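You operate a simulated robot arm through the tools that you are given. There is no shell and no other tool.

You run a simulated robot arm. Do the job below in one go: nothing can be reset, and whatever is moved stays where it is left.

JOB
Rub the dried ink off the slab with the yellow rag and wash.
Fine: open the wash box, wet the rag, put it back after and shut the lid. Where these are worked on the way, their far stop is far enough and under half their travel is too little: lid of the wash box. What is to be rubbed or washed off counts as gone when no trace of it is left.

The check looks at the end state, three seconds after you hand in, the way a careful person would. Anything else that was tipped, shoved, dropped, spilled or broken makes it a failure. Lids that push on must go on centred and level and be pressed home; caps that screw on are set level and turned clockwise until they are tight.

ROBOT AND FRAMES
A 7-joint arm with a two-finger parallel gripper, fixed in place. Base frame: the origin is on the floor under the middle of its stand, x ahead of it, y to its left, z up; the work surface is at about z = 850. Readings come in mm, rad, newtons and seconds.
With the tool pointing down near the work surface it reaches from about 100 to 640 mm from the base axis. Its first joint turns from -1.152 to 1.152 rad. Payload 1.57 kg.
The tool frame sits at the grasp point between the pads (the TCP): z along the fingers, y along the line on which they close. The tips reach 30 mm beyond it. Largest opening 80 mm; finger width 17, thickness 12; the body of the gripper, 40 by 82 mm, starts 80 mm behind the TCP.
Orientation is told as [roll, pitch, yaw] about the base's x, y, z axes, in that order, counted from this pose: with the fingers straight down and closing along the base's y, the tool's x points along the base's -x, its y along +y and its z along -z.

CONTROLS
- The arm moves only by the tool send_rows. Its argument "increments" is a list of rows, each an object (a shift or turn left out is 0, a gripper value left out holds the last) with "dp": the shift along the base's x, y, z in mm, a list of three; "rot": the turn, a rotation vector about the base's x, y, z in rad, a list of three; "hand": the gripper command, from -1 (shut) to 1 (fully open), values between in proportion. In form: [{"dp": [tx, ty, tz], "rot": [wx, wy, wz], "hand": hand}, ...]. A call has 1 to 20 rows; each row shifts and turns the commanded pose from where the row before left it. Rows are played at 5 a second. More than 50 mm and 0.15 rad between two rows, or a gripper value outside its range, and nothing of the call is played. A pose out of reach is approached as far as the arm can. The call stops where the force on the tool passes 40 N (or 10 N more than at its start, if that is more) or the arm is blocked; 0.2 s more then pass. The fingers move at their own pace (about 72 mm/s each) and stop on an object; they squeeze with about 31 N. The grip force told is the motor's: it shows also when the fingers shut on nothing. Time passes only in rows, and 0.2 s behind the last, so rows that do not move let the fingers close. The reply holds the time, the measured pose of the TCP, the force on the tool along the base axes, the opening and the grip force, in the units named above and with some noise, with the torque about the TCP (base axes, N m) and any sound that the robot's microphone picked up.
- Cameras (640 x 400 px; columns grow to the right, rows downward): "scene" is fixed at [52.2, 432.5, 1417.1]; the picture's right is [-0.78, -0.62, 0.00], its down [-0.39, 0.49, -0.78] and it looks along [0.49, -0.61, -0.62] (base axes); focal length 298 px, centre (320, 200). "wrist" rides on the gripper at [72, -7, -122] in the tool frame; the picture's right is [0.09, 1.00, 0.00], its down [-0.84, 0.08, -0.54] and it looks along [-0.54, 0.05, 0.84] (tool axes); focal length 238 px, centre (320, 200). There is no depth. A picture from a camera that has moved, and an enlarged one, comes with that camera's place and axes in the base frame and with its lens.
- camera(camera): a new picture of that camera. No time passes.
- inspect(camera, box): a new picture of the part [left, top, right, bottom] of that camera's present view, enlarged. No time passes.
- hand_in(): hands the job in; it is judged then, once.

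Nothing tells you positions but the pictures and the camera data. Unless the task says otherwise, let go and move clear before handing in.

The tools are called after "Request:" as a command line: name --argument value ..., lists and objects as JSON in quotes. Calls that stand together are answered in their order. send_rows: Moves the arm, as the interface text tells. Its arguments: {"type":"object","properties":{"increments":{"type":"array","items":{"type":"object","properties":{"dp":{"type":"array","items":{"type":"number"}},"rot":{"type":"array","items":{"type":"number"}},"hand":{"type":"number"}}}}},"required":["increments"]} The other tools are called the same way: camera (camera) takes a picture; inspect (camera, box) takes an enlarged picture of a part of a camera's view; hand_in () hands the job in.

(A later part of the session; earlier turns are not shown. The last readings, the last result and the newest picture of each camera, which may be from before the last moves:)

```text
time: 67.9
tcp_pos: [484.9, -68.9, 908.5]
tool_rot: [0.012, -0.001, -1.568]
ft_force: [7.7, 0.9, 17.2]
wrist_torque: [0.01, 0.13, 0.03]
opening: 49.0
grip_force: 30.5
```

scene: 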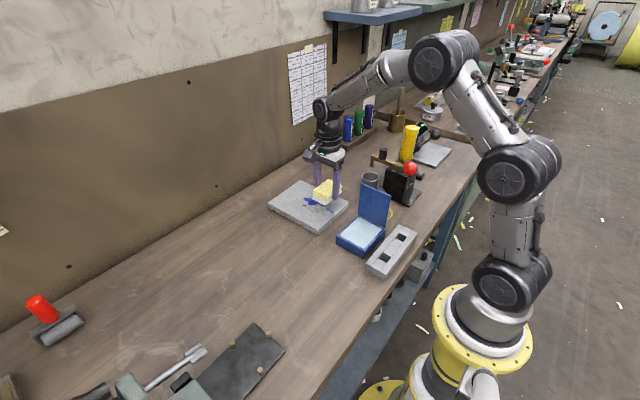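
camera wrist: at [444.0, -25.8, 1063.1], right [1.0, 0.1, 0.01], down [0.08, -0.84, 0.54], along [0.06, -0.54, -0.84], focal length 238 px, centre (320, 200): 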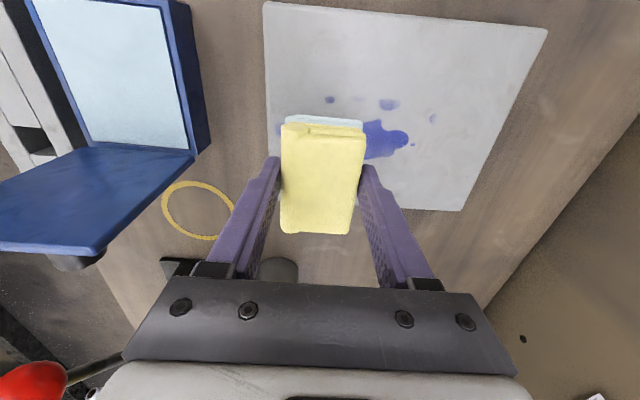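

Request:
send_rows --increments '[{"dp": [-9, 0, 0.2]}, {"dp": [-9, 0, 0]}, {"dp": [-9, 0, 0]}, {"dp": [-9, 0, 0]}, {"dp": [-9, 0, 0]}, {"dp": [-9, 0, 0]}, {"dp": [9, 0, 0]}, {"dp": [9, 0, 0]}, {"dp": [9, 0, 0]}, {"dp": [9, 0, 0]}, {"dp": [9, 0, 0]}, {"dp": [9, 0, 0]}, {"dp": [9, 0, -0.2]}, {"dp": [9, 0, -0.2]}, {"dp": [9, 0, -0.2]}, {"dp": [9, 0, 0]}, {"dp": [9, 0, 0]}, {"dp": [9, 0, 0]}, {"dp": [0, 0, 0]}]'

Request:
inspect --camera "scene" --box '[260, 160, 370, 240]'

```text
time: 71.9
tcp_pos: [537.2, -69.5, 908.3]
tool_rot: [0.006, -0.002, -1.567]
ft_force: [-7.6, -0.8, 14.1]
wrist_torque: [0.02, 0.55, 0.0]
opening: 49.3
grip_force: 31.8
```

```text
5.00 times, centred on (315, 200) of scene
camera zoom: at [51.8, 432.5, 1417.1], right [-0.78, -0.62, 0.0], down [-0.39, 0.49, -0.78], along [0.49, -0.61, -0.62], focal length 1490 px, centre (345, 200)
```

zoom: 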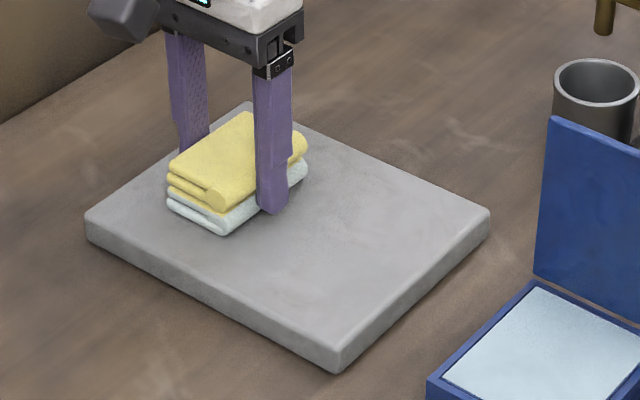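

The slab is still in place. I'll lift the rag away and inspect the slab surface closely.

Request:
send_rows --increments '[{"dp": [0, 0, 10]}, {"dp": [0, 0, 40]}, {"dp": [-20, 30, 30]}, {"dp": [-20, 30, 15]}, {"dp": [-15, 30, 0]}, {"dp": [0, 0, 0]}, {"dp": [0, 0, 0]}]'

Request:
camera --camera "wrist"

Request:
inspect --camera "scene" --box '[260, 160, 370, 240]'

```text
time: 73.5
tcp_pos: [483.6, 21.1, 1000.8]
tool_rot: [0.007, -0.001, -1.568]
ft_force: [-0.5, 0.8, -0.4]
wrist_torque: [0.0, -0.01, 0.02]
opening: 48.8
grip_force: 30.9
```

```text
taken
camera wrist: at [474.4, 94.5, 1123.3], right [1.0, 0.1, 0.01], down [0.08, -0.84, 0.54], along [0.06, -0.54, -0.84], focal length 238 px, centre (320, 200)
```

wrist: 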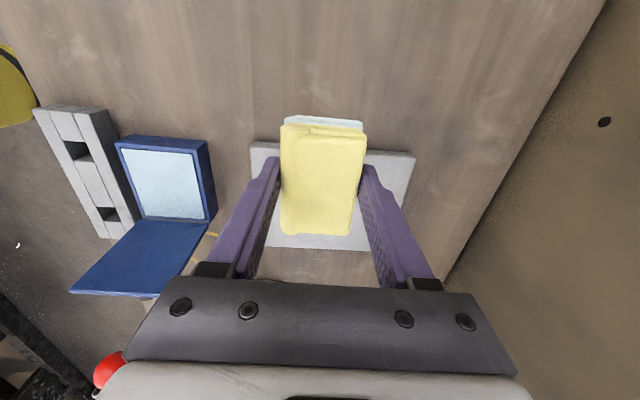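

```text
5.00 times, centred on (315, 200) of scene
camera zoom: at [52.2, 432.5, 1417.1], right [-0.78, -0.62, 0.0], down [-0.39, 0.49, -0.78], along [0.49, -0.61, -0.62], focal length 1490 px, centre (345, 200)
```

zoom: 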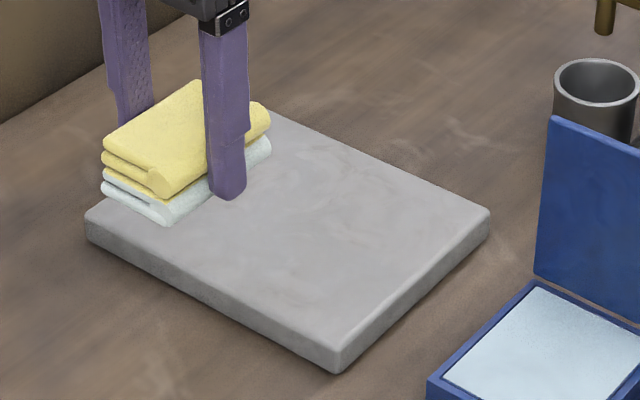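

The rag hides the slab in the wrist view. I'll move toward −x so the slab shows beside it, on the way back to the rag's place.

Request:
send_rows --increments '[{"dp": [-45, 5, 0]}, {"dp": [-45, 5, 0]}, {"dp": [-40, 5, 0]}, {"dp": [0, 0, 0]}, {"dp": [0, 0, 0]}]'

Request:
camera --camera "wrist"

Request:
inspect --camera "scene" --box '[260, 170, 360, 240]'

```text
time: 74.7
tcp_pos: [350.4, 32.6, 996.3]
tool_rot: [0.005, -0.003, -1.567]
ft_force: [-1.0, -0.2, -0.4]
wrist_torque: [0.0, 0.0, -0.01]
opening: 48.9
grip_force: 31.1
```

```text
taken
camera wrist: at [341.1, 106.0, 1118.9], right [1.0, 0.1, 0.01], down [0.08, -0.84, 0.54], along [0.06, -0.54, -0.84], focal length 238 px, centre (320, 200)
```

wrist: 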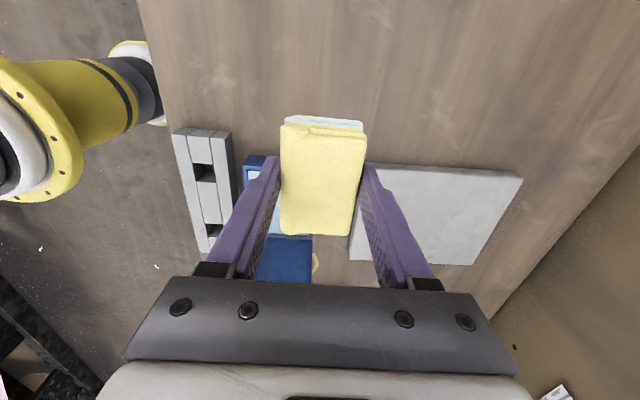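

```text
5.71 times, centred on (310, 205) of scene
camera zoom: at [52.1, 432.5, 1417.1], right [-0.78, -0.62, 0.0], down [-0.39, 0.49, -0.78], along [0.49, -0.61, -0.62], focal length 1703 px, centre (377, 171)
```

zoom: 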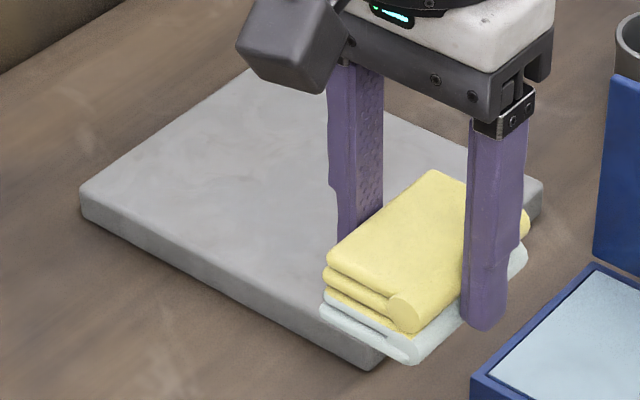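

Request:
inspect --camera "wrist" --box '[345, 155, 525, 270]'

Request:
send_rows --increments '[{"dp": [-29, 35, 0]}, {"dp": [-29, 38, 0]}, {"dp": [0, 0, 0], "rot": [0, 0, 0.063]}, {"dp": [0, 0, 0]}, {"dp": [0, 0, 0]}]'

Request:
camera --camera "wrist"

Request:
inspect --camera "scene" --box '[260, 170, 360, 240]'

```text
3.48 times, centred on (435, 212) of wrist
camera zoom: at [341.1, 106.0, 1118.9], right [1.0, 0.1, 0.01], down [0.08, -0.84, 0.54], along [0.06, -0.54, -0.84], focal length 829 px, centre (-80, 156)
```

zoom: 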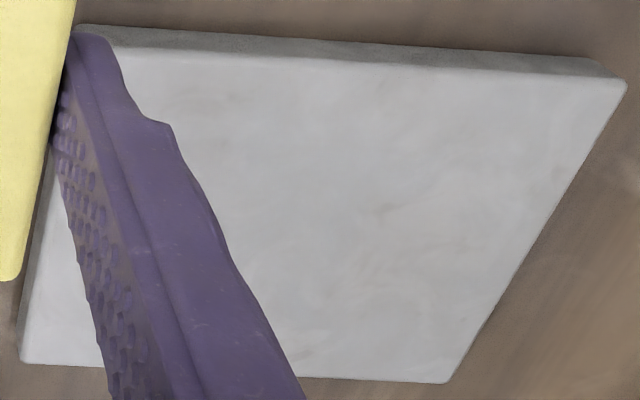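

```text
time: 75.9
tcp_pos: [291.3, 107.8, 1002.3]
tool_rot: [0.007, -0.001, -1.504]
ft_force: [-0.2, -0.3, -0.8]
wrist_torque: [0.01, 0.02, -0.02]
opening: 48.7
grip_force: 30.7
```

```text
taken
camera wrist: at [278.9, 179.6, 1124.9], right [0.99, 0.16, 0.01], down [0.13, -0.83, 0.54], along [0.09, -0.54, -0.84], focal length 238 px, centre (320, 200)
```

wrist: 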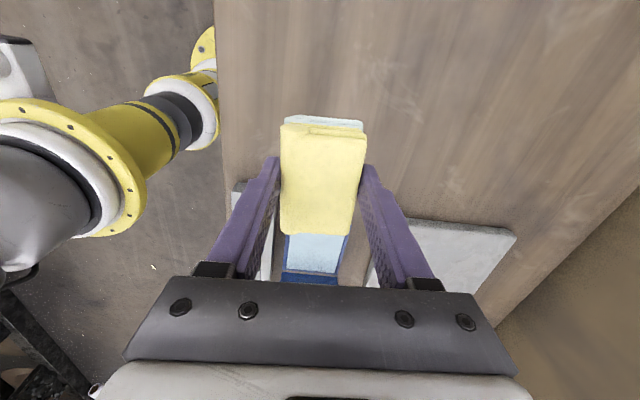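

```text
5.71 times, centred on (310, 205) of scene
camera zoom: at [52.2, 432.5, 1417.1], right [-0.78, -0.62, 0.0], down [-0.39, 0.49, -0.78], along [0.49, -0.61, -0.62], focal length 1703 px, centre (377, 171)
```

zoom: 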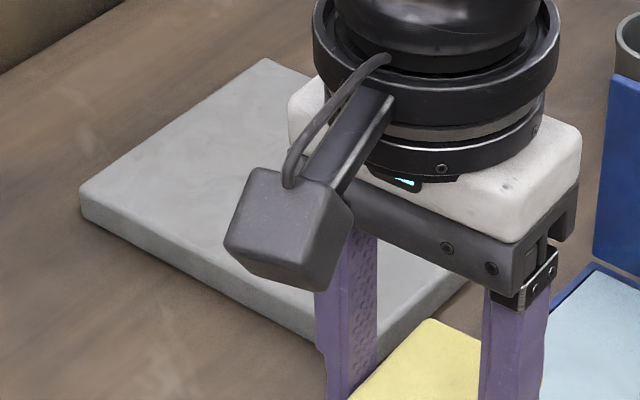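

The visible part of the slab looks clean. I'll set the rag down where it came from, at TCP (292.5, 110.5), lowering gently until it just touches.

Request:
send_rows --increments '[{"dp": [1, 2.7, -35]}, {"dp": [0, 0, -35]}, {"dp": [0, 0, -30]}, {"dp": [0, 0, -9]}, {"dp": [0, 0, 0]}, {"dp": [0, 0, 0]}]'

Request:
inspect --camera "scene" --box '[280, 230, 370, 310]'

```text
time: 77.3
tcp_pos: [293.1, 109.1, 893.7]
tool_rot: [0.007, -0.003, -1.505]
ft_force: [-0.2, -1.1, -0.6]
wrist_torque: [-0.02, -0.03, -0.05]
opening: 49.2
grip_force: 31.0
```

```text
5.00 times, centred on (325, 270) of scene
camera zoom: at [52.2, 432.5, 1417.1], right [-0.78, -0.62, 0.0], down [-0.39, 0.49, -0.78], along [0.49, -0.61, -0.62], focal length 1490 px, centre (295, -150)
```

zoom: 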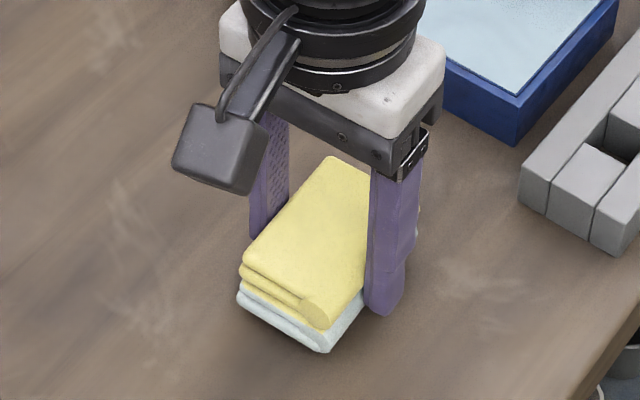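

Request:
send_rows --increments '[{"dp": [0, 0, -2]}, {"dp": [0, 0, -1.5]}, {"dp": [0, 0, -1]}, {"dp": [0, 0, 0]}]'

Request:
send_rows --increments '[{"dp": [0, 0, -0.7]}, {"dp": [0, 0, 0]}]'

Request:
inspect --camera "scene" --box '[280, 230, 370, 310]'

```text
time: 78.3
tcp_pos: [294.1, 110.4, 889.9]
tool_rot: [0.005, 0.0, -1.503]
ft_force: [-0.3, -0.4, 0.2]
wrist_torque: [0.05, 0.01, -0.02]
opening: 49.0
grip_force: 31.1
```

```text
time: 78.9
tcp_pos: [294.7, 111.4, 887.8]
tool_rot: [0.008, -0.002, -1.504]
ft_force: [0.2, -0.6, -0.7]
wrist_torque: [-0.02, 0.0, -0.02]
opening: 48.9
grip_force: 31.3
```

```text
5.00 times, centred on (325, 270) of scene
camera zoom: at [52.2, 432.5, 1417.1], right [-0.78, -0.62, 0.0], down [-0.39, 0.49, -0.78], along [0.49, -0.61, -0.62], focal length 1490 px, centre (295, -150)
```

zoom: 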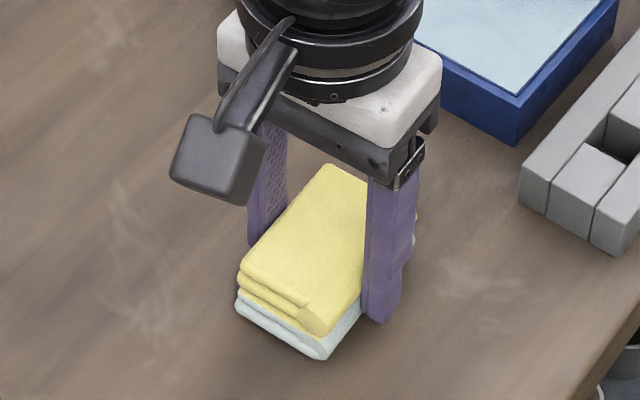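

Request:
send_rows --increments '[{"dp": [0, 0, -0.8]}, {"dp": [0, 0, 0]}]'

Request:
send_rows --increments '[{"dp": [0, 0, -0.8]}, {"dp": [0, 0, 0]}]'

Request:
send_rows --increments '[{"dp": [0, 0, -0.7]}, {"dp": [0, 0, 0]}]'

Request:
inspect --camera "scene" --box '[280, 230, 370, 310]'

```text
time: 79.5
tcp_pos: [293.4, 109.7, 888.4]
tool_rot: [0.007, -0.001, -1.504]
ft_force: [-0.4, 0.7, -0.4]
wrist_torque: [-0.02, 0.01, -0.01]
opening: 48.9
grip_force: 31.1
```

```text
time: 80.1
tcp_pos: [295.6, 109.3, 887.7]
tool_rot: [0.007, -0.002, -1.503]
ft_force: [0.7, 0.3, -0.1]
wrist_torque: [0.0, 0.02, -0.04]
opening: 48.6
grip_force: 30.9
```

```text
time: 80.7
tcp_pos: [294.1, 110.3, 887.2]
tool_rot: [0.004, -0.002, -1.505]
ft_force: [0.9, -0.3, -0.1]
wrist_torque: [-0.02, 0.0, -0.01]
opening: 48.9
grip_force: 31.1
```

```text
5.00 times, centred on (325, 270) of scene
camera zoom: at [52.2, 432.5, 1417.1], right [-0.78, -0.62, 0.0], down [-0.39, 0.49, -0.78], along [0.49, -0.61, -0.62], focal length 1490 px, centre (295, -150)
```

zoom: 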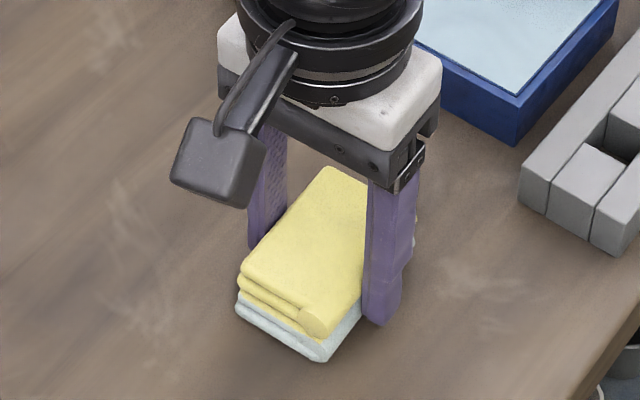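

Request:
send_rows --increments '[{"dp": [-1, 0, -0.7]}, {"dp": [0, 0, 0]}]'

Request:
send_rows --increments '[{"dp": [0, 0, -0.7]}, {"dp": [0, 0, 0]}]'

```text
time: 81.3
tcp_pos: [294.5, 110.2, 886.2]
tool_rot: [0.01, 0.0, -1.505]
ft_force: [1.2, -3.8, 9.5]
wrist_torque: [-0.2, 0.2, 0.13]
opening: 49.0
grip_force: 30.7
```

```text
time: 81.9
tcp_pos: [293.7, 110.1, 886.9]
tool_rot: [0.01, -0.001, -1.505]
ft_force: [-1.4, -1.9, 18.6]
wrist_torque: [-0.13, 0.53, 0.0]
opening: 49.0
grip_force: 31.0
```

The rag is resting on the bench. I'll ease off, release it and rise straight up.

Request:
send_rows --increments '[{"dp": [0, 0, 0.7]}, {"hand": 1}, {"dp": [0, 0, 0]}, {"dp": [0, 0, 0]}, {"dp": [0, 0, 30]}, {"dp": [0, 0, 45]}, {"dp": [0, 0, 45]}, {"dp": [0, 0, 0]}]'

Request:
camera --camera "wrist"

Request:
camera --camera "scene"

Request:
inspect --camera "scene" --box '[260, 160, 370, 240]'

```text
time: 83.7
tcp_pos: [293.7, 110.3, 1004.7]
tool_rot: [0.007, -0.001, -1.505]
ft_force: [-0.1, 0.6, -0.2]
wrist_torque: [0.01, -0.03, 0.02]
opening: 79.7
grip_force: 0.0
```

```text
taken
camera wrist: at [280.3, 182.5, 1127.9], right [0.99, 0.16, 0.01], down [0.13, -0.83, 0.54], along [0.09, -0.54, -0.84], focal length 238 px, centre (320, 200)
```

wrist: 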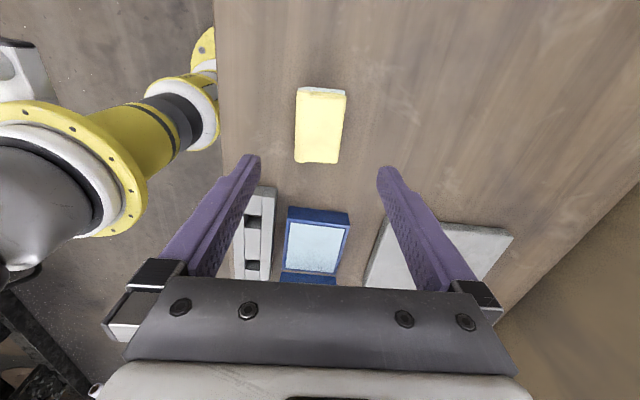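

```text
taken
```

scene: 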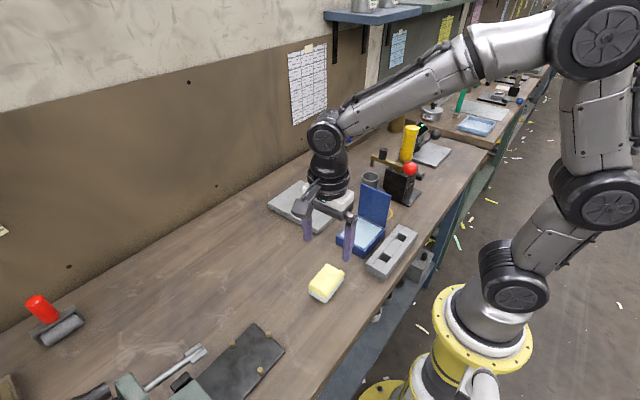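

```text
5.00 times, centred on (315, 200) of scene
camera zoom: at [52.1, 432.5, 1417.1], right [-0.78, -0.62, 0.0], down [-0.39, 0.49, -0.78], along [0.49, -0.61, -0.62], focal length 1490 px, centre (345, 200)
```

zoom: 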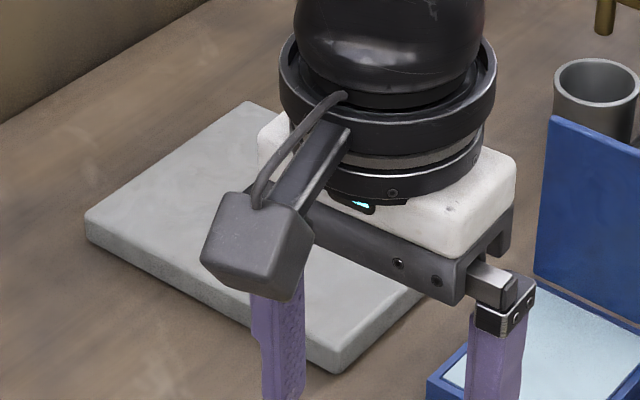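

The rag is back in place. Now I'll move the empty gripper to view the whole slab without anything in the way.

Request:
send_rows --increments '[{"dp": [39, -18, 0], "rot": [0, 0, -0.063]}, {"dp": [39, -18, 0]}, {"dp": [39, -18, 0]}, {"dp": [39, -18, 0]}, {"dp": [39, -18, 0]}, {"dp": [0, 0, 0]}, {"dp": [0, 0, 0]}]'

Request:
camera --camera "wrist"

Request:
inspect --camera "scene" --box '[290, 240, 370, 310]'

```text
time: 85.3
tcp_pos: [489.9, 21.2, 1003.7]
tool_rot: [0.007, -0.002, -1.567]
ft_force: [0.5, 0.0, -0.6]
wrist_torque: [0.02, 0.01, -0.01]
opening: 80.2
grip_force: 0.0
```

```text
taken
camera wrist: at [481.3, 94.7, 1125.3], right [1.0, 0.1, 0.01], down [0.08, -0.84, 0.54], along [0.06, -0.54, -0.84], focal length 238 px, centre (320, 200)
```

wrist: 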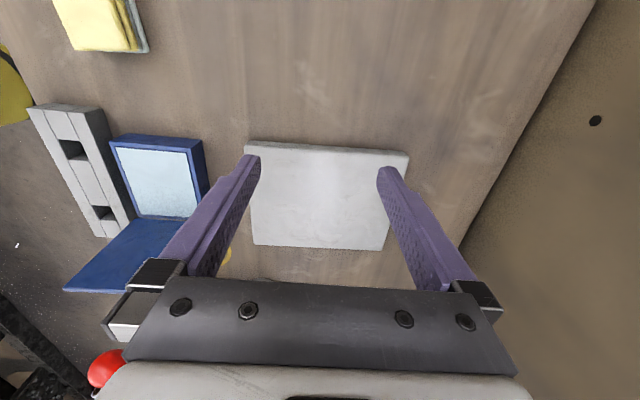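

```text
5.71 times, centred on (330, 275) of scene
camera zoom: at [52.2, 432.5, 1417.1], right [-0.78, -0.62, 0.0], down [-0.39, 0.49, -0.78], along [0.49, -0.61, -0.62], focal length 1703 px, centre (263, -229)
```

zoom: 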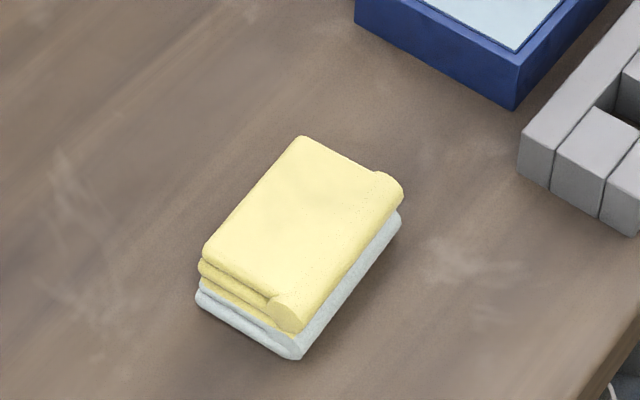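

The rag is back exactly where it lay. I'll zoom in on the slab for any trace of ink.

Request:
inspect --camera "wrist" --box '[240, 135, 330, 255]'

Request:
inspect --camera "wrist" --box '[320, 135, 415, 255]'

Request:
inspect --camera "scene" --box '[260, 170, 360, 240]'

```text
3.33 times, centred on (285, 195) of wrist
camera zoom: at [481.3, 94.7, 1125.3], right [1.0, 0.1, 0.01], down [0.08, -0.84, 0.54], along [0.06, -0.54, -0.84], focal length 794 px, centre (437, 217)
```

zoom: 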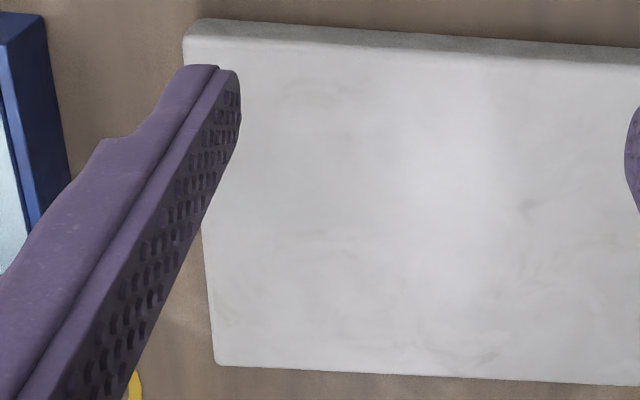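

```text
3.33 times, centred on (368, 195) of wrist
camera zoom: at [481.3, 94.7, 1125.3], right [1.0, 0.1, 0.01], down [0.08, -0.84, 0.54], along [0.06, -0.54, -0.84], focal length 794 px, centre (162, 217)
```

zoom: 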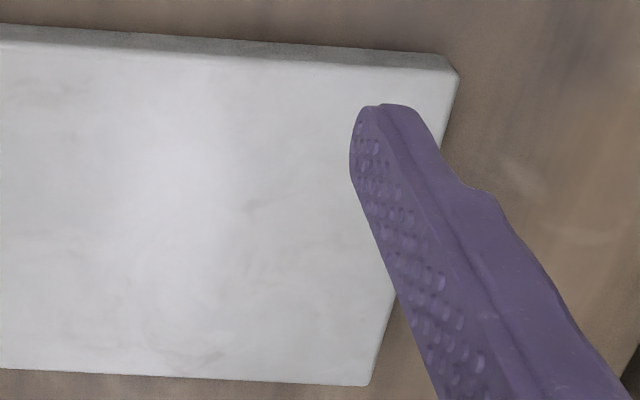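

```text
5.71 times, centred on (310, 205) of scene
camera zoom: at [52.2, 432.5, 1417.1], right [-0.78, -0.62, 0.0], down [-0.39, 0.49, -0.78], along [0.49, -0.61, -0.62], focal length 1703 px, centre (377, 171)
```

zoom: 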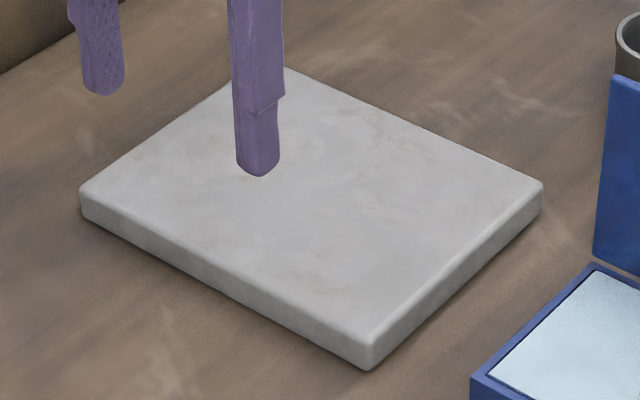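

The slab shows only its natural texture with no ink left. Now to close the lid: I'll go back to the knob at the same pose where I released it, with the fingers half open.

Request:
send_rows --increments '[{"dp": [0, 0, 30], "hand": 0.0}, {"dp": [-29.7, -26.8, 8]}, {"dp": [-29.7, -26.8, 8]}, {"dp": [-29.7, -26.8, 5]}, {"dp": [-29.7, -26.8, 5], "rot": [0.095, 0, 0]}, {"dp": [-29.7, -26.8, 0], "rot": [0.095, 0, 0]}, {"dp": [-29.0, -26.8, 0]}, {"dp": [0, 0, -20]}, {"dp": [0, 0, -20]}, {"dp": [0, 0, 0]}, {"dp": [0, 0, 0]}]'

Request:
camera --camera "wrist"

Request:
inspect --camera "scene" --box '[315, 130, 415, 260]'

```text
time: 87.7
tcp_pos: [307.2, -140.2, 1021.2]
tool_rot: [0.007, 0.187, -1.567]
ft_force: [0.2, -0.2, -0.4]
wrist_torque: [-0.04, 0.01, -0.03]
opening: 39.8
grip_force: 0.0
```

```text
taken
camera wrist: at [299.4, -91.3, 1154.3], right [1.0, 0.09, 0.02], down [0.08, -0.92, 0.38], along [0.06, -0.37, -0.93], focal length 238 px, centre (320, 200)
```

wrist: 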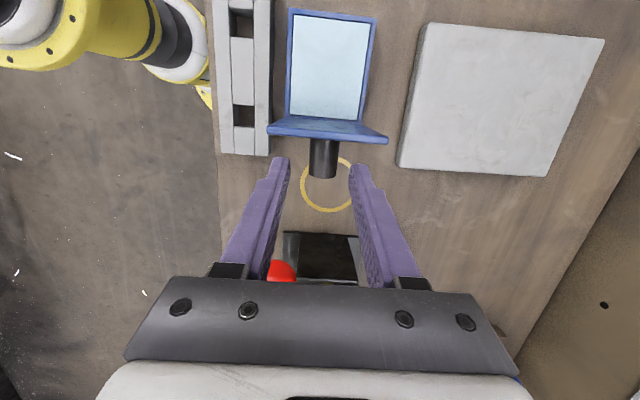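

```text
3.08 times, centred on (365, 195) of scene
camera zoom: at [52.2, 432.5, 1417.1], right [-0.78, -0.62, 0.0], down [-0.39, 0.49, -0.78], along [0.49, -0.61, -0.62], focal length 917 px, centre (182, 215)
```

zoom: 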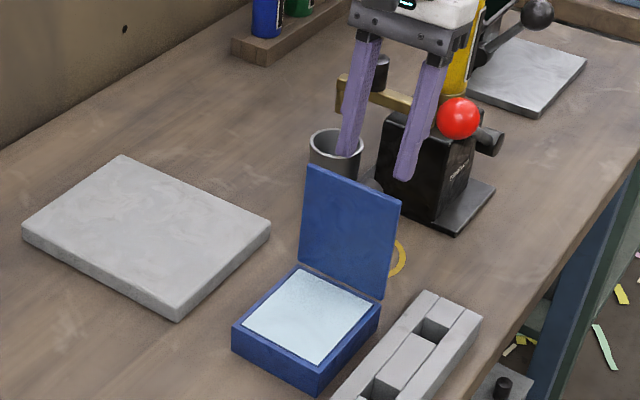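

The knob sits about 4 mm toward +x of the gripper's centre. I'll correct that and descend around it.

Request:
send_rows --increments '[{"dp": [4.7, 0, 0]}, {"dp": [0, 3.1, -16.5]}, {"dp": [0, 3.1, -16.5]}, {"dp": [0, 3.2, -17]}, {"dp": [0, 0, 0]}, {"dp": [0, 0, 0]}]'

Request:
camera --camera "wrist"

Request:
inspect --camera "scene" --box '[315, 130, 415, 260]'

```text
time: 89.1
tcp_pos: [315.0, -131.4, 970.1]
tool_rot: [0.008, 0.187, -1.567]
ft_force: [-0.4, 0.8, 0.5]
wrist_torque: [0.02, 0.02, 0.0]
opening: 40.0
grip_force: 0.1
```

```text
taken
camera wrist: at [305.9, -82.6, 1104.0], right [1.0, 0.09, 0.02], down [0.08, -0.92, 0.38], along [0.06, -0.37, -0.93], focal length 238 px, centre (320, 200)
```

wrist: 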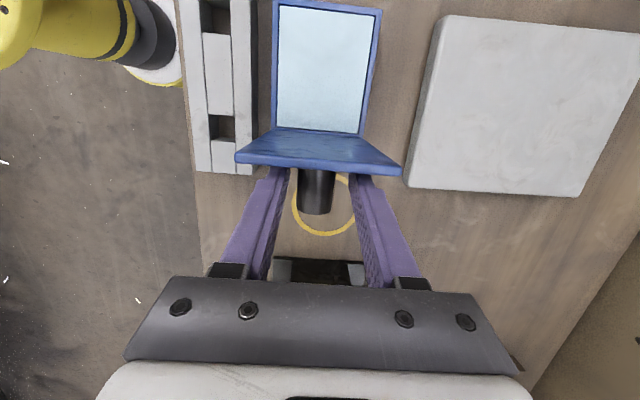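

```text
3.08 times, centred on (365, 195) of scene
camera zoom: at [52.2, 432.5, 1417.1], right [-0.78, -0.62, 0.0], down [-0.39, 0.49, -0.78], along [0.49, -0.61, -0.62], focal length 917 px, centre (182, 215)
```

zoom: 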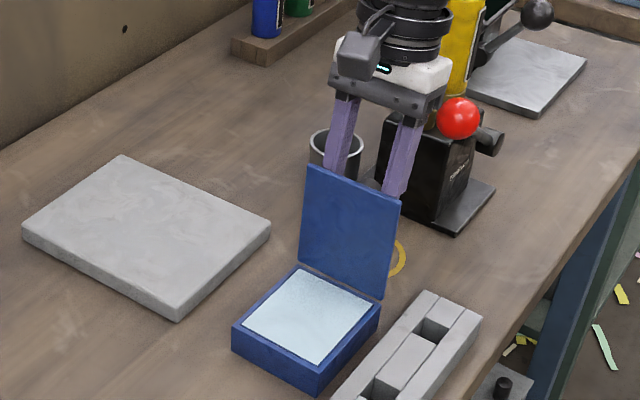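

The lid rests slightly further back than before, at about 1.55 rad. I'll shift 2.5 mm toward −x and grip the knob.

Request:
send_rows --increments '[{"dp": [-2.5, 0, 0]}, {"dp": [0, 0, 0]}, {"hand": -1}, {"dp": [0, 0, 0]}, {"dp": [0, 0, 0]}]'

Request:
camera --camera "wrist"

```text
time: 90.3
tcp_pos: [312.5, -131.4, 970.7]
tool_rot: [0.008, 0.188, -1.567]
ft_force: [-2.0, -0.5, 1.6]
wrist_torque: [-0.04, 0.05, 0.01]
opening: 22.4
grip_force: 30.7
```

```text
taken
camera wrist: at [303.7, -82.2, 1104.5], right [1.0, 0.09, 0.02], down [0.08, -0.92, 0.38], along [0.06, -0.37, -0.93], focal length 238 px, centre (320, 200)
```

wrist: 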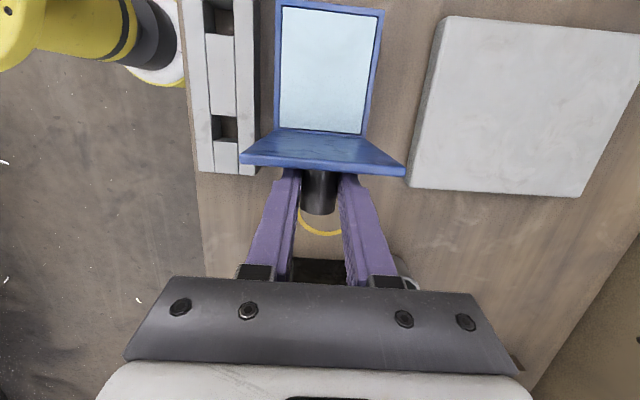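

I have the knob. I'll swing the lid down along the arc about the hinge, which I now place at y ≈ −108.7, z ≈ 879, turning the tool with it and checking partway.

Request:
send_rows --increments '[{"dp": [0, 6.4, 1.3], "rot": [-0.07, 0, 0]}, {"dp": [0, 6.5, 0.9], "rot": [-0.07, 0, 0]}, {"dp": [0, 6.6, 0.45], "rot": [-0.07, 0, 0]}, {"dp": [0, 0, 0]}]'

Request:
inspect --camera "scene" --box '[315, 130, 415, 260]'

```text
time: 91.3
tcp_pos: [313.5, -111.0, 975.2]
tool_rot: [0.005, -0.024, -1.568]
ft_force: [-1.1, 1.5, -0.1]
wrist_torque: [0.03, 0.06, 0.05]
opening: 23.2
grip_force: 31.1
```

```text
3.08 times, centred on (365, 195) of scene
camera zoom: at [52.2, 432.5, 1417.1], right [-0.78, -0.62, 0.0], down [-0.39, 0.49, -0.78], along [0.49, -0.61, -0.62], focal length 917 px, centre (182, 215)
```

zoom: 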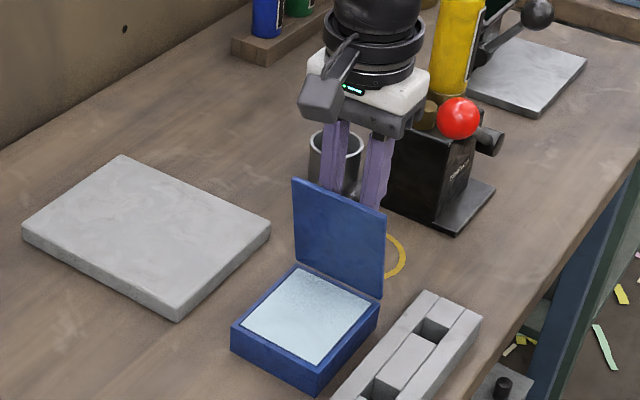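

The forces are near zero and the box is still. I'll keep going.

Request:
send_rows --increments '[{"dp": [0, 6.5, 0], "rot": [-0.07, 0, 0]}, {"dp": [0, 6.6, -0.45], "rot": [-0.07, 0, 0]}, {"dp": [0, 6.5, -0.95], "rot": [-0.07, 0, 0]}, {"dp": [0, 0, 0]}]'

Request:
send_rows --increments '[{"dp": [0, 6.4, -1.4], "rot": [-0.07, 0, 0]}, {"dp": [0, 6.3, -1.8], "rot": [-0.07, 0, 0]}, {"dp": [0, 6.2, -2.3], "rot": [-0.07, 0, 0]}, {"dp": [0, 0, 0]}]'

Request:
inspect --camera "scene" --box '[315, 130, 415, 260]'

```text
time: 92.3
tcp_pos: [313.3, -92.1, 973.3]
tool_rot: [0.005, -0.232, -1.568]
ft_force: [-0.7, 1.2, -0.1]
wrist_torque: [0.17, -0.01, -0.06]
opening: 22.9
grip_force: 31.3
```

```text
time: 93.3
tcp_pos: [312.6, -72.6, 968.5]
tool_rot: [0.006, -0.442, -1.568]
ft_force: [-1.4, -1.2, -0.8]
wrist_torque: [0.02, 0.02, 0.03]
opening: 22.9
grip_force: 31.3
```

```text
3.08 times, centred on (365, 195) of scene
camera zoom: at [52.2, 432.5, 1417.1], right [-0.78, -0.62, 0.0], down [-0.39, 0.49, -0.78], along [0.49, -0.61, -0.62], focal length 917 px, centre (182, 215)
```

zoom: 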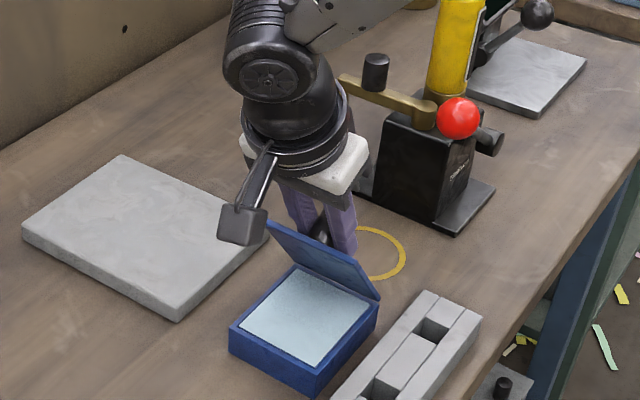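

Request:
send_rows --increments '[{"dp": [0, 5.9, -2.7], "rot": [-0.07, 0, 0]}, {"dp": [0, 5.8, -3.1], "rot": [-0.07, 0, 0]}, {"dp": [0, 5.6, -3.5], "rot": [-0.07, 0, 0]}, {"dp": [0, 0, 0]}]'

Request:
send_rows --increments '[{"dp": [0, 5.3, -3.85], "rot": [-0.07, 0, 0]}, {"dp": [0, 5.0, -4.25], "rot": [-0.07, 0, 0]}, {"dp": [0, 4.7, -4.6], "rot": [-0.07, 0, 0]}, {"dp": [0, 0, 0]}]'

Request:
inspect --camera "scene" --box '[300, 150, 410, 270]'

Request:
camera --camera "wrist"

```text
time: 94.3
tcp_pos: [311.8, -55.2, 957.7]
tool_rot: [0.004, -0.653, -1.566]
ft_force: [-1.4, 0.3, 0.0]
wrist_torque: [0.2, 0.01, 0.08]
opening: 22.7
grip_force: 31.0
```

```text
time: 95.3
tcp_pos: [314.3, -41.5, 946.2]
tool_rot: [0.002, -0.863, -1.566]
ft_force: [-1.4, -0.4, 0.1]
wrist_torque: [0.2, -0.01, 0.04]
opening: 22.7
grip_force: 30.9
```

```text
3.33 times, centred on (355, 210) of scene
camera zoom: at [52.2, 432.5, 1417.1], right [-0.78, -0.62, 0.0], down [-0.39, 0.49, -0.78], along [0.49, -0.61, -0.62], focal length 994 px, centre (203, 167)
```

zoom: 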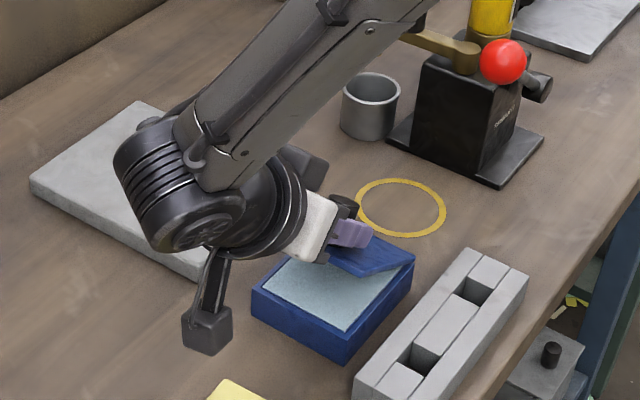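

```text
taken
camera wrist: at [305.8, 99.4, 970.9], right [1.0, 0.07, -0.07], down [0.08, -0.13, 0.99], along [0.06, -0.99, -0.14], focal length 238 px, centre (320, 200)
```

wrist: 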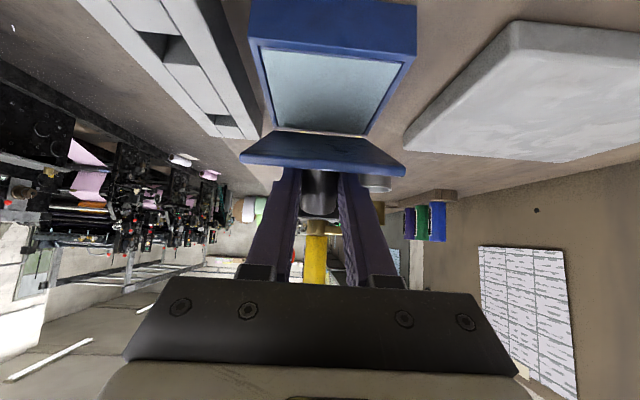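

The lid is at about 0.5 rad. I'll release, back out, and take a third grip leaning the other way so the final closing can be done with the tool nearly upright.

Request:
send_rows --increments '[{"hand": 0.0}, {"dp": [0, 0, 0]}, {"dp": [0, 15, 13]}, {"dp": [0, 15, 13]}, {"dp": [0, 0, 40]}, {"dp": [0, -7.2, -1], "rot": [0.139, 0, 0]}, {"dp": [0, -7.2, -1], "rot": [0.139, 0, 0]}, {"dp": [0, -7.2, -1], "rot": [0.139, 0, 0]}, {"dp": [0, -7.2, -1], "rot": [0.139, 0, 0]}, {"dp": [0, -7.2, -1], "rot": [0.139, 0, 0]}, {"dp": [0, -7.2, -1], "rot": [0.139, 0, 0]}, {"dp": [0, -7.2, -1], "rot": [0.139, 0, 0]}, {"dp": [0, -7.2, -1], "rot": [0.139, 0, 0]}, {"dp": [0, 0, 0]}, {"dp": [0, 0, 0]}]'

Request:
camera --camera "wrist"

Request:
inspect --camera "scene" --box '[315, 150, 415, 270]'

```text
time: 98.5
tcp_pos: [313.4, -67.8, 1004.1]
tool_rot: [0.008, 0.251, -1.568]
ft_force: [0.1, -0.3, 0.4]
wrist_torque: [0.01, 0.0, 0.03]
opening: 40.0
grip_force: 0.1
```

```text
taken
camera wrist: at [304.7, -28.1, 1139.7], right [1.0, 0.09, 0.03], down [0.08, -0.94, 0.32], along [0.06, -0.31, -0.95], focal length 238 px, centre (320, 200)
```

wrist: 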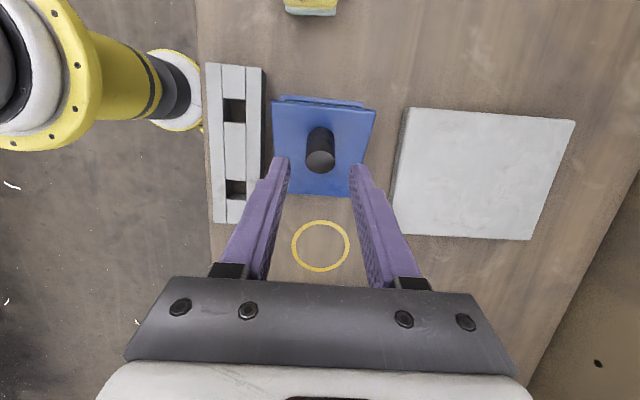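

```text
3.33 times, centred on (365, 210) of scene
camera zoom: at [52.2, 432.5, 1417.1], right [-0.78, -0.62, 0.0], down [-0.39, 0.49, -0.78], along [0.49, -0.61, -0.62], focal length 994 px, centre (170, 167)
```

zoom: 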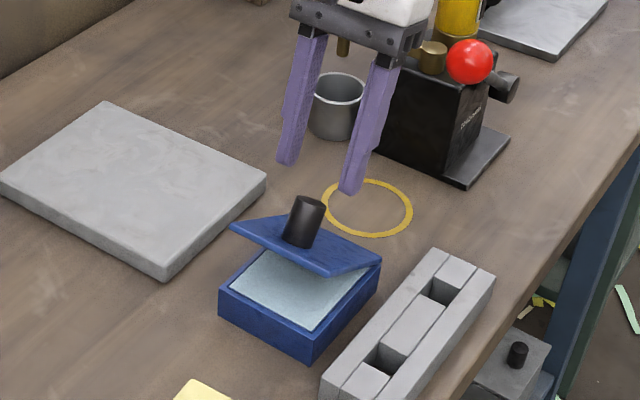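

The lid settled at about 0.43 rad. The knob lines up with the gripper in x, so I'll descend along the tool axis to it.

Request:
send_rows --increments '[{"dp": [0, 3.6, -13.5]}, {"dp": [0, 3.6, -13.5]}, {"dp": [0, 3.6, -13.5]}, {"dp": [0, 3.5, -13.4]}, {"dp": [0, 0, 0]}, {"dp": [0, 0, 0]}]'

Request:
camera --camera "wrist"

Request:
inspect --camera "scene" --box '[315, 170, 405, 270]'

```text
time: 99.9
tcp_pos: [315.0, -53.4, 948.3]
tool_rot: [0.008, 0.25, -1.567]
ft_force: [-0.1, -0.9, 0.2]
wrist_torque: [-0.04, -0.01, 0.01]
opening: 40.0
grip_force: 0.0
```

```text
taken
camera wrist: at [306.9, -13.0, 1084.5], right [1.0, 0.09, 0.03], down [0.08, -0.94, 0.32], along [0.06, -0.32, -0.95], focal length 238 px, centre (320, 200)
```

wrist: 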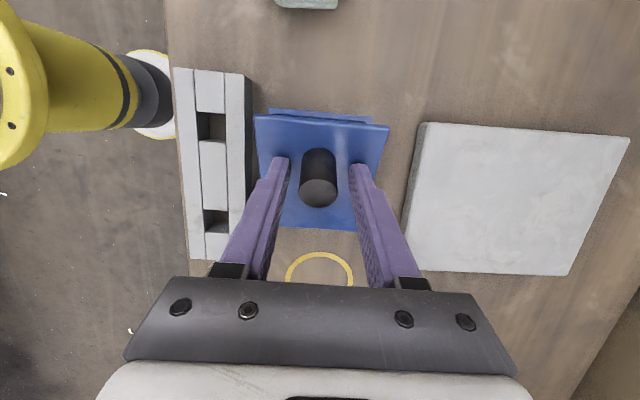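

```text
4.00 times, centred on (360, 220) of scene
camera zoom: at [52.2, 432.5, 1417.1], right [-0.78, -0.62, 0.0], down [-0.39, 0.49, -0.78], along [0.49, -0.61, -0.62], focal length 1192 px, centre (160, 120)
```

zoom: 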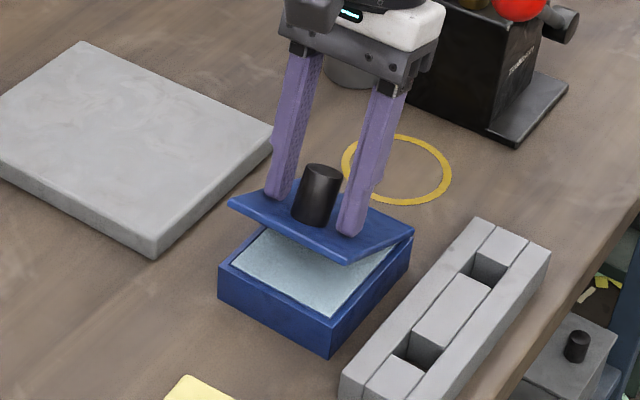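

Request:
send_rows --increments '[{"dp": [-1, 0, 0]}, {"hand": -1}, {"dp": [0, 0, 0]}, {"dp": [0, 0, 0]}]'

Request:
send_rows --increments '[{"dp": [0, 4.1, -3.5], "rot": [-0.06, 0, 0]}, {"dp": [0, 3.8, -3.6], "rot": [-0.06, 0, 0]}, {"dp": [0, 3.65, -4.0], "rot": [-0.06, 0, 0]}, {"dp": [0, 0, 0]}]'

Request:
inspect --camera "scene" --box '[325, 200, 395, 265]'

```text
time: 100.9
tcp_pos: [313.7, -53.7, 947.2]
tool_rot: [0.007, 0.25, -1.566]
ft_force: [0.8, -1.2, 0.9]
wrist_torque: [-0.13, 0.22, 0.11]
opening: 22.9
grip_force: 31.6
```

```text
time: 101.9
tcp_pos: [312.6, -41.2, 937.8]
tool_rot: [0.005, 0.069, -1.567]
ft_force: [-1.4, -1.4, 0.8]
wrist_torque: [-0.01, 0.33, 0.08]
opening: 22.9
grip_force: 30.9
```

```text
6.15 times, centred on (360, 232) of scene
camera zoom: at [52.2, 432.5, 1417.1], right [-0.78, -0.62, 0.0], down [-0.39, 0.49, -0.78], along [0.49, -0.61, -0.62], focal length 1834 px, centre (74, 0)
```

zoom: 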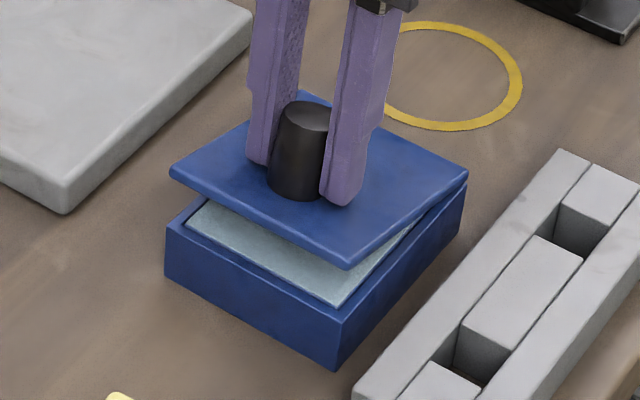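

The box has even drifted back a few millimetres toward its original spot. I'll continue closing in small steps.

Request:
send_rows --increments '[{"dp": [0, 3.4, -4.1], "rot": [-0.06, 0, 0]}, {"dp": [0, 3.2, -4.3], "rot": [-0.06, 0, 0]}, {"dp": [0, 0, 0]}]'

Request:
inspect --camera "scene" --box '[325, 200, 395, 265]'

```text
time: 102.7
tcp_pos: [313.0, -34.6, 929.3]
tool_rot: [0.006, -0.051, -1.57]
ft_force: [-1.0, -0.7, 0.4]
wrist_torque: [0.24, 0.14, -0.05]
opening: 22.7
grip_force: 31.0
```

```text
6.15 times, centred on (360, 232) of scene
camera zoom: at [52.2, 432.5, 1417.1], right [-0.78, -0.62, 0.0], down [-0.39, 0.49, -0.78], along [0.49, -0.61, -0.62], focal length 1834 px, centre (74, 0)
```

zoom: 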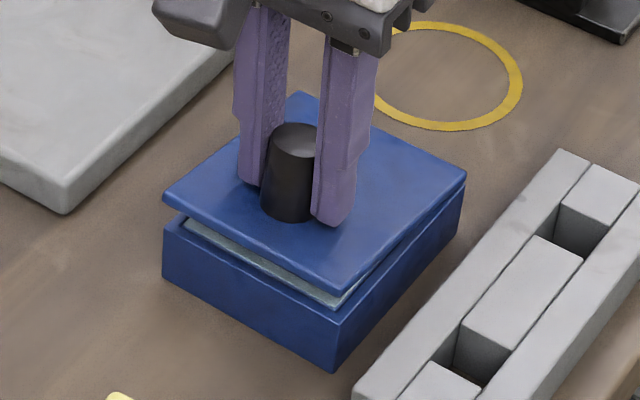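

Request:
send_rows --increments '[{"dp": [0, 2.8, -4.5], "rot": [-0.06, 0, 0]}, {"dp": [0, 1.5, -2.5], "rot": [-0.03, 0, 0]}, {"dp": [0, 0, 0]}]'

Request:
inspect --camera "scene" --box '[325, 200, 395, 265]'

```text
time: 103.5
tcp_pos: [313.0, -30.4, 924.9]
tool_rot: [0.005, -0.141, -1.566]
ft_force: [1.4, -1.5, 0.3]
wrist_torque: [0.19, 0.11, 0.03]
opening: 22.9
grip_force: 31.1
```

```text
6.15 times, centred on (360, 232) of scene
camera zoom: at [52.2, 432.5, 1417.1], right [-0.78, -0.62, 0.0], down [-0.39, 0.49, -0.78], along [0.49, -0.61, -0.62], focal length 1834 px, centre (74, 0)
```

zoom: 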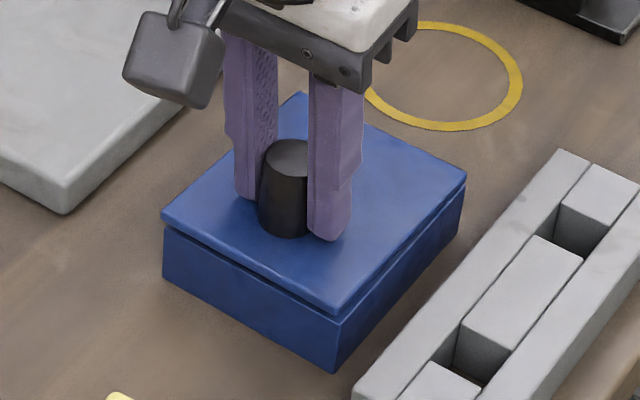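

Almost shut. One more small step, then I'll read the force.

Request:
send_rows --increments '[{"dp": [0, 0.6, -1.2], "rot": [-0.015, 0, 0]}, {"dp": [0, 0.6, -1.2], "rot": [-0.015, 0, 0]}, {"dp": [0, 0, 0]}]'

Request:
inspect --camera "scene" --box '[325, 200, 395, 265]'

```text
time: 104.3
tcp_pos: [313.5, -29.5, 920.5]
tool_rot: [0.005, -0.17, -1.568]
ft_force: [-0.7, 3.0, 0.8]
wrist_torque: [-0.03, 0.45, -0.03]
opening: 22.9
grip_force: 30.9
```

```text
6.15 times, centred on (360, 232) of scene
camera zoom: at [52.1, 432.6, 1417.1], right [-0.78, -0.62, 0.0], down [-0.39, 0.49, -0.78], along [0.49, -0.61, -0.62], focal length 1834 px, centre (74, 0)
```

zoom: 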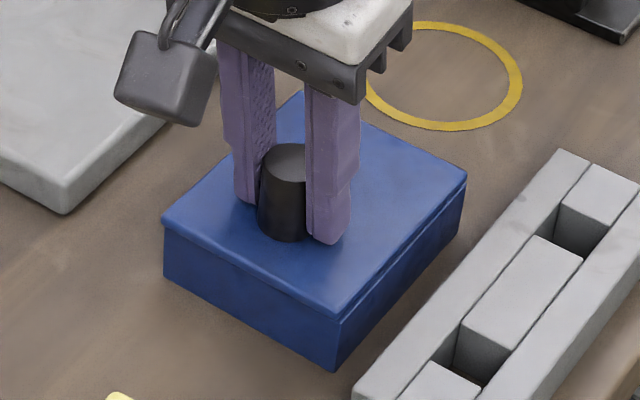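

The lid looks shut. I'll press just a touch more to feel the stop, then release.

Request:
send_rows --increments '[{"dp": [0, 0.2, -0.7], "rot": [-0.01, 0, 0]}, {"dp": [0, 0, 0]}]'

Request:
send_rows --increments '[{"hand": 0.0}, {"dp": [0, 0, 0]}, {"dp": [0, 4.2, 24.6]}, {"dp": [0, 4.2, 24.6]}, {"dp": [0, -4, 20], "rot": [0.09, 0, 0]}, {"dp": [0, -4, 0], "rot": [0.09, 0, 0]}, {"dp": [0, 0, 0]}]'

Request:
inspect --camera "scene" --box '[325, 200, 395, 265]'

Request:
camera --camera "wrist"

```text
time: 104.9
tcp_pos: [312.5, -30.9, 918.7]
tool_rot: [0.006, -0.181, -1.568]
ft_force: [2.8, -0.1, -0.7]
wrist_torque: [0.09, 0.09, 0.05]
opening: 22.9
grip_force: 31.0
```

```text
time: 106.5
tcp_pos: [310.5, -31.6, 990.0]
tool_rot: [0.005, 0.001, -1.566]
ft_force: [0.2, 1.2, -0.1]
wrist_torque: [0.01, -0.01, 0.02]
opening: 40.0
grip_force: 0.0
```

```text
6.15 times, centred on (360, 232) of scene
camera zoom: at [52.2, 432.5, 1417.1], right [-0.78, -0.62, 0.0], down [-0.39, 0.49, -0.78], along [0.49, -0.61, -0.62], focal length 1834 px, centre (74, 0)
```

zoom: 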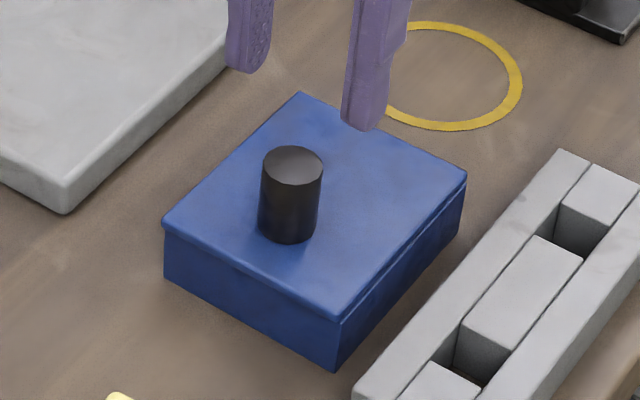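

```text
taken
camera wrist: at [302.7, 41.5, 1111.6], right [1.0, 0.1, 0.01], down [0.08, -0.84, 0.54], along [0.06, -0.54, -0.84], focal length 238 px, centre (320, 200)
```

wrist: 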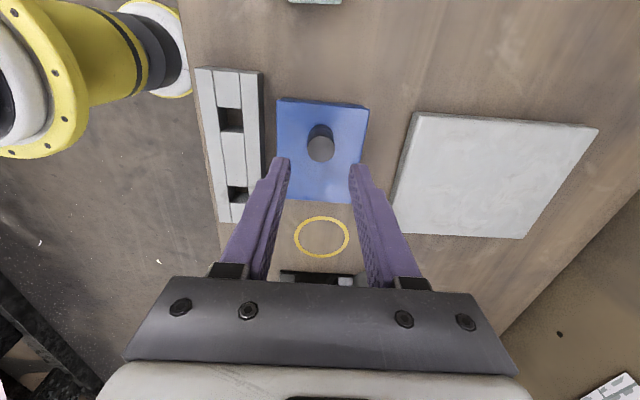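

The lid appears shut, perhaps with a hair's gap. I'll close the fingers and press gently straight down on the knob to make sure it's home.

Request:
send_rows --increments '[{"hand": -1}, {"dp": [0, 0.5, -15]}, {"dp": [0, 0, -15]}, {"dp": [0, 0, 0]}, {"dp": [0, 0, 0]}]'

Request:
camera --camera "wrist"

Request:
inspect --camera "scene" --box '[325, 200, 395, 265]'

```text
time: 107.7
tcp_pos: [311.2, -29.2, 957.5]
tool_rot: [0.007, 0.001, -1.567]
ft_force: [0.5, 0.2, -0.1]
wrist_torque: [0.01, -0.04, -0.01]
opening: 0.0
grip_force: 21.1
```

```text
taken
camera wrist: at [303.4, 42.9, 1079.7], right [1.0, 0.1, 0.01], down [0.08, -0.84, 0.54], along [0.06, -0.54, -0.84], focal length 238 px, centre (320, 200)
```

wrist: 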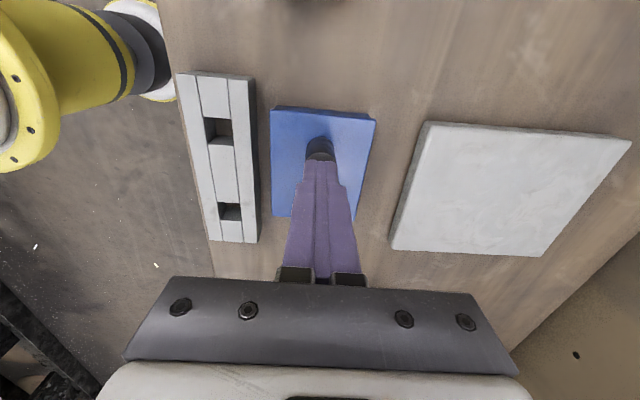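

```text
6.15 times, centred on (360, 232) of scene
camera zoom: at [52.2, 432.5, 1417.1], right [-0.78, -0.62, 0.0], down [-0.39, 0.49, -0.78], along [0.49, -0.61, -0.62], focal length 1834 px, centre (74, 0)
```

zoom: 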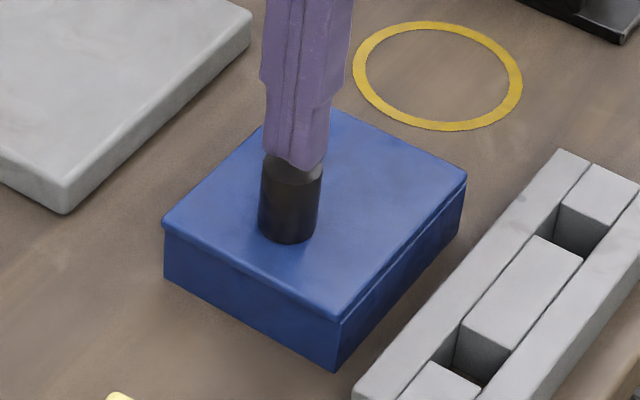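

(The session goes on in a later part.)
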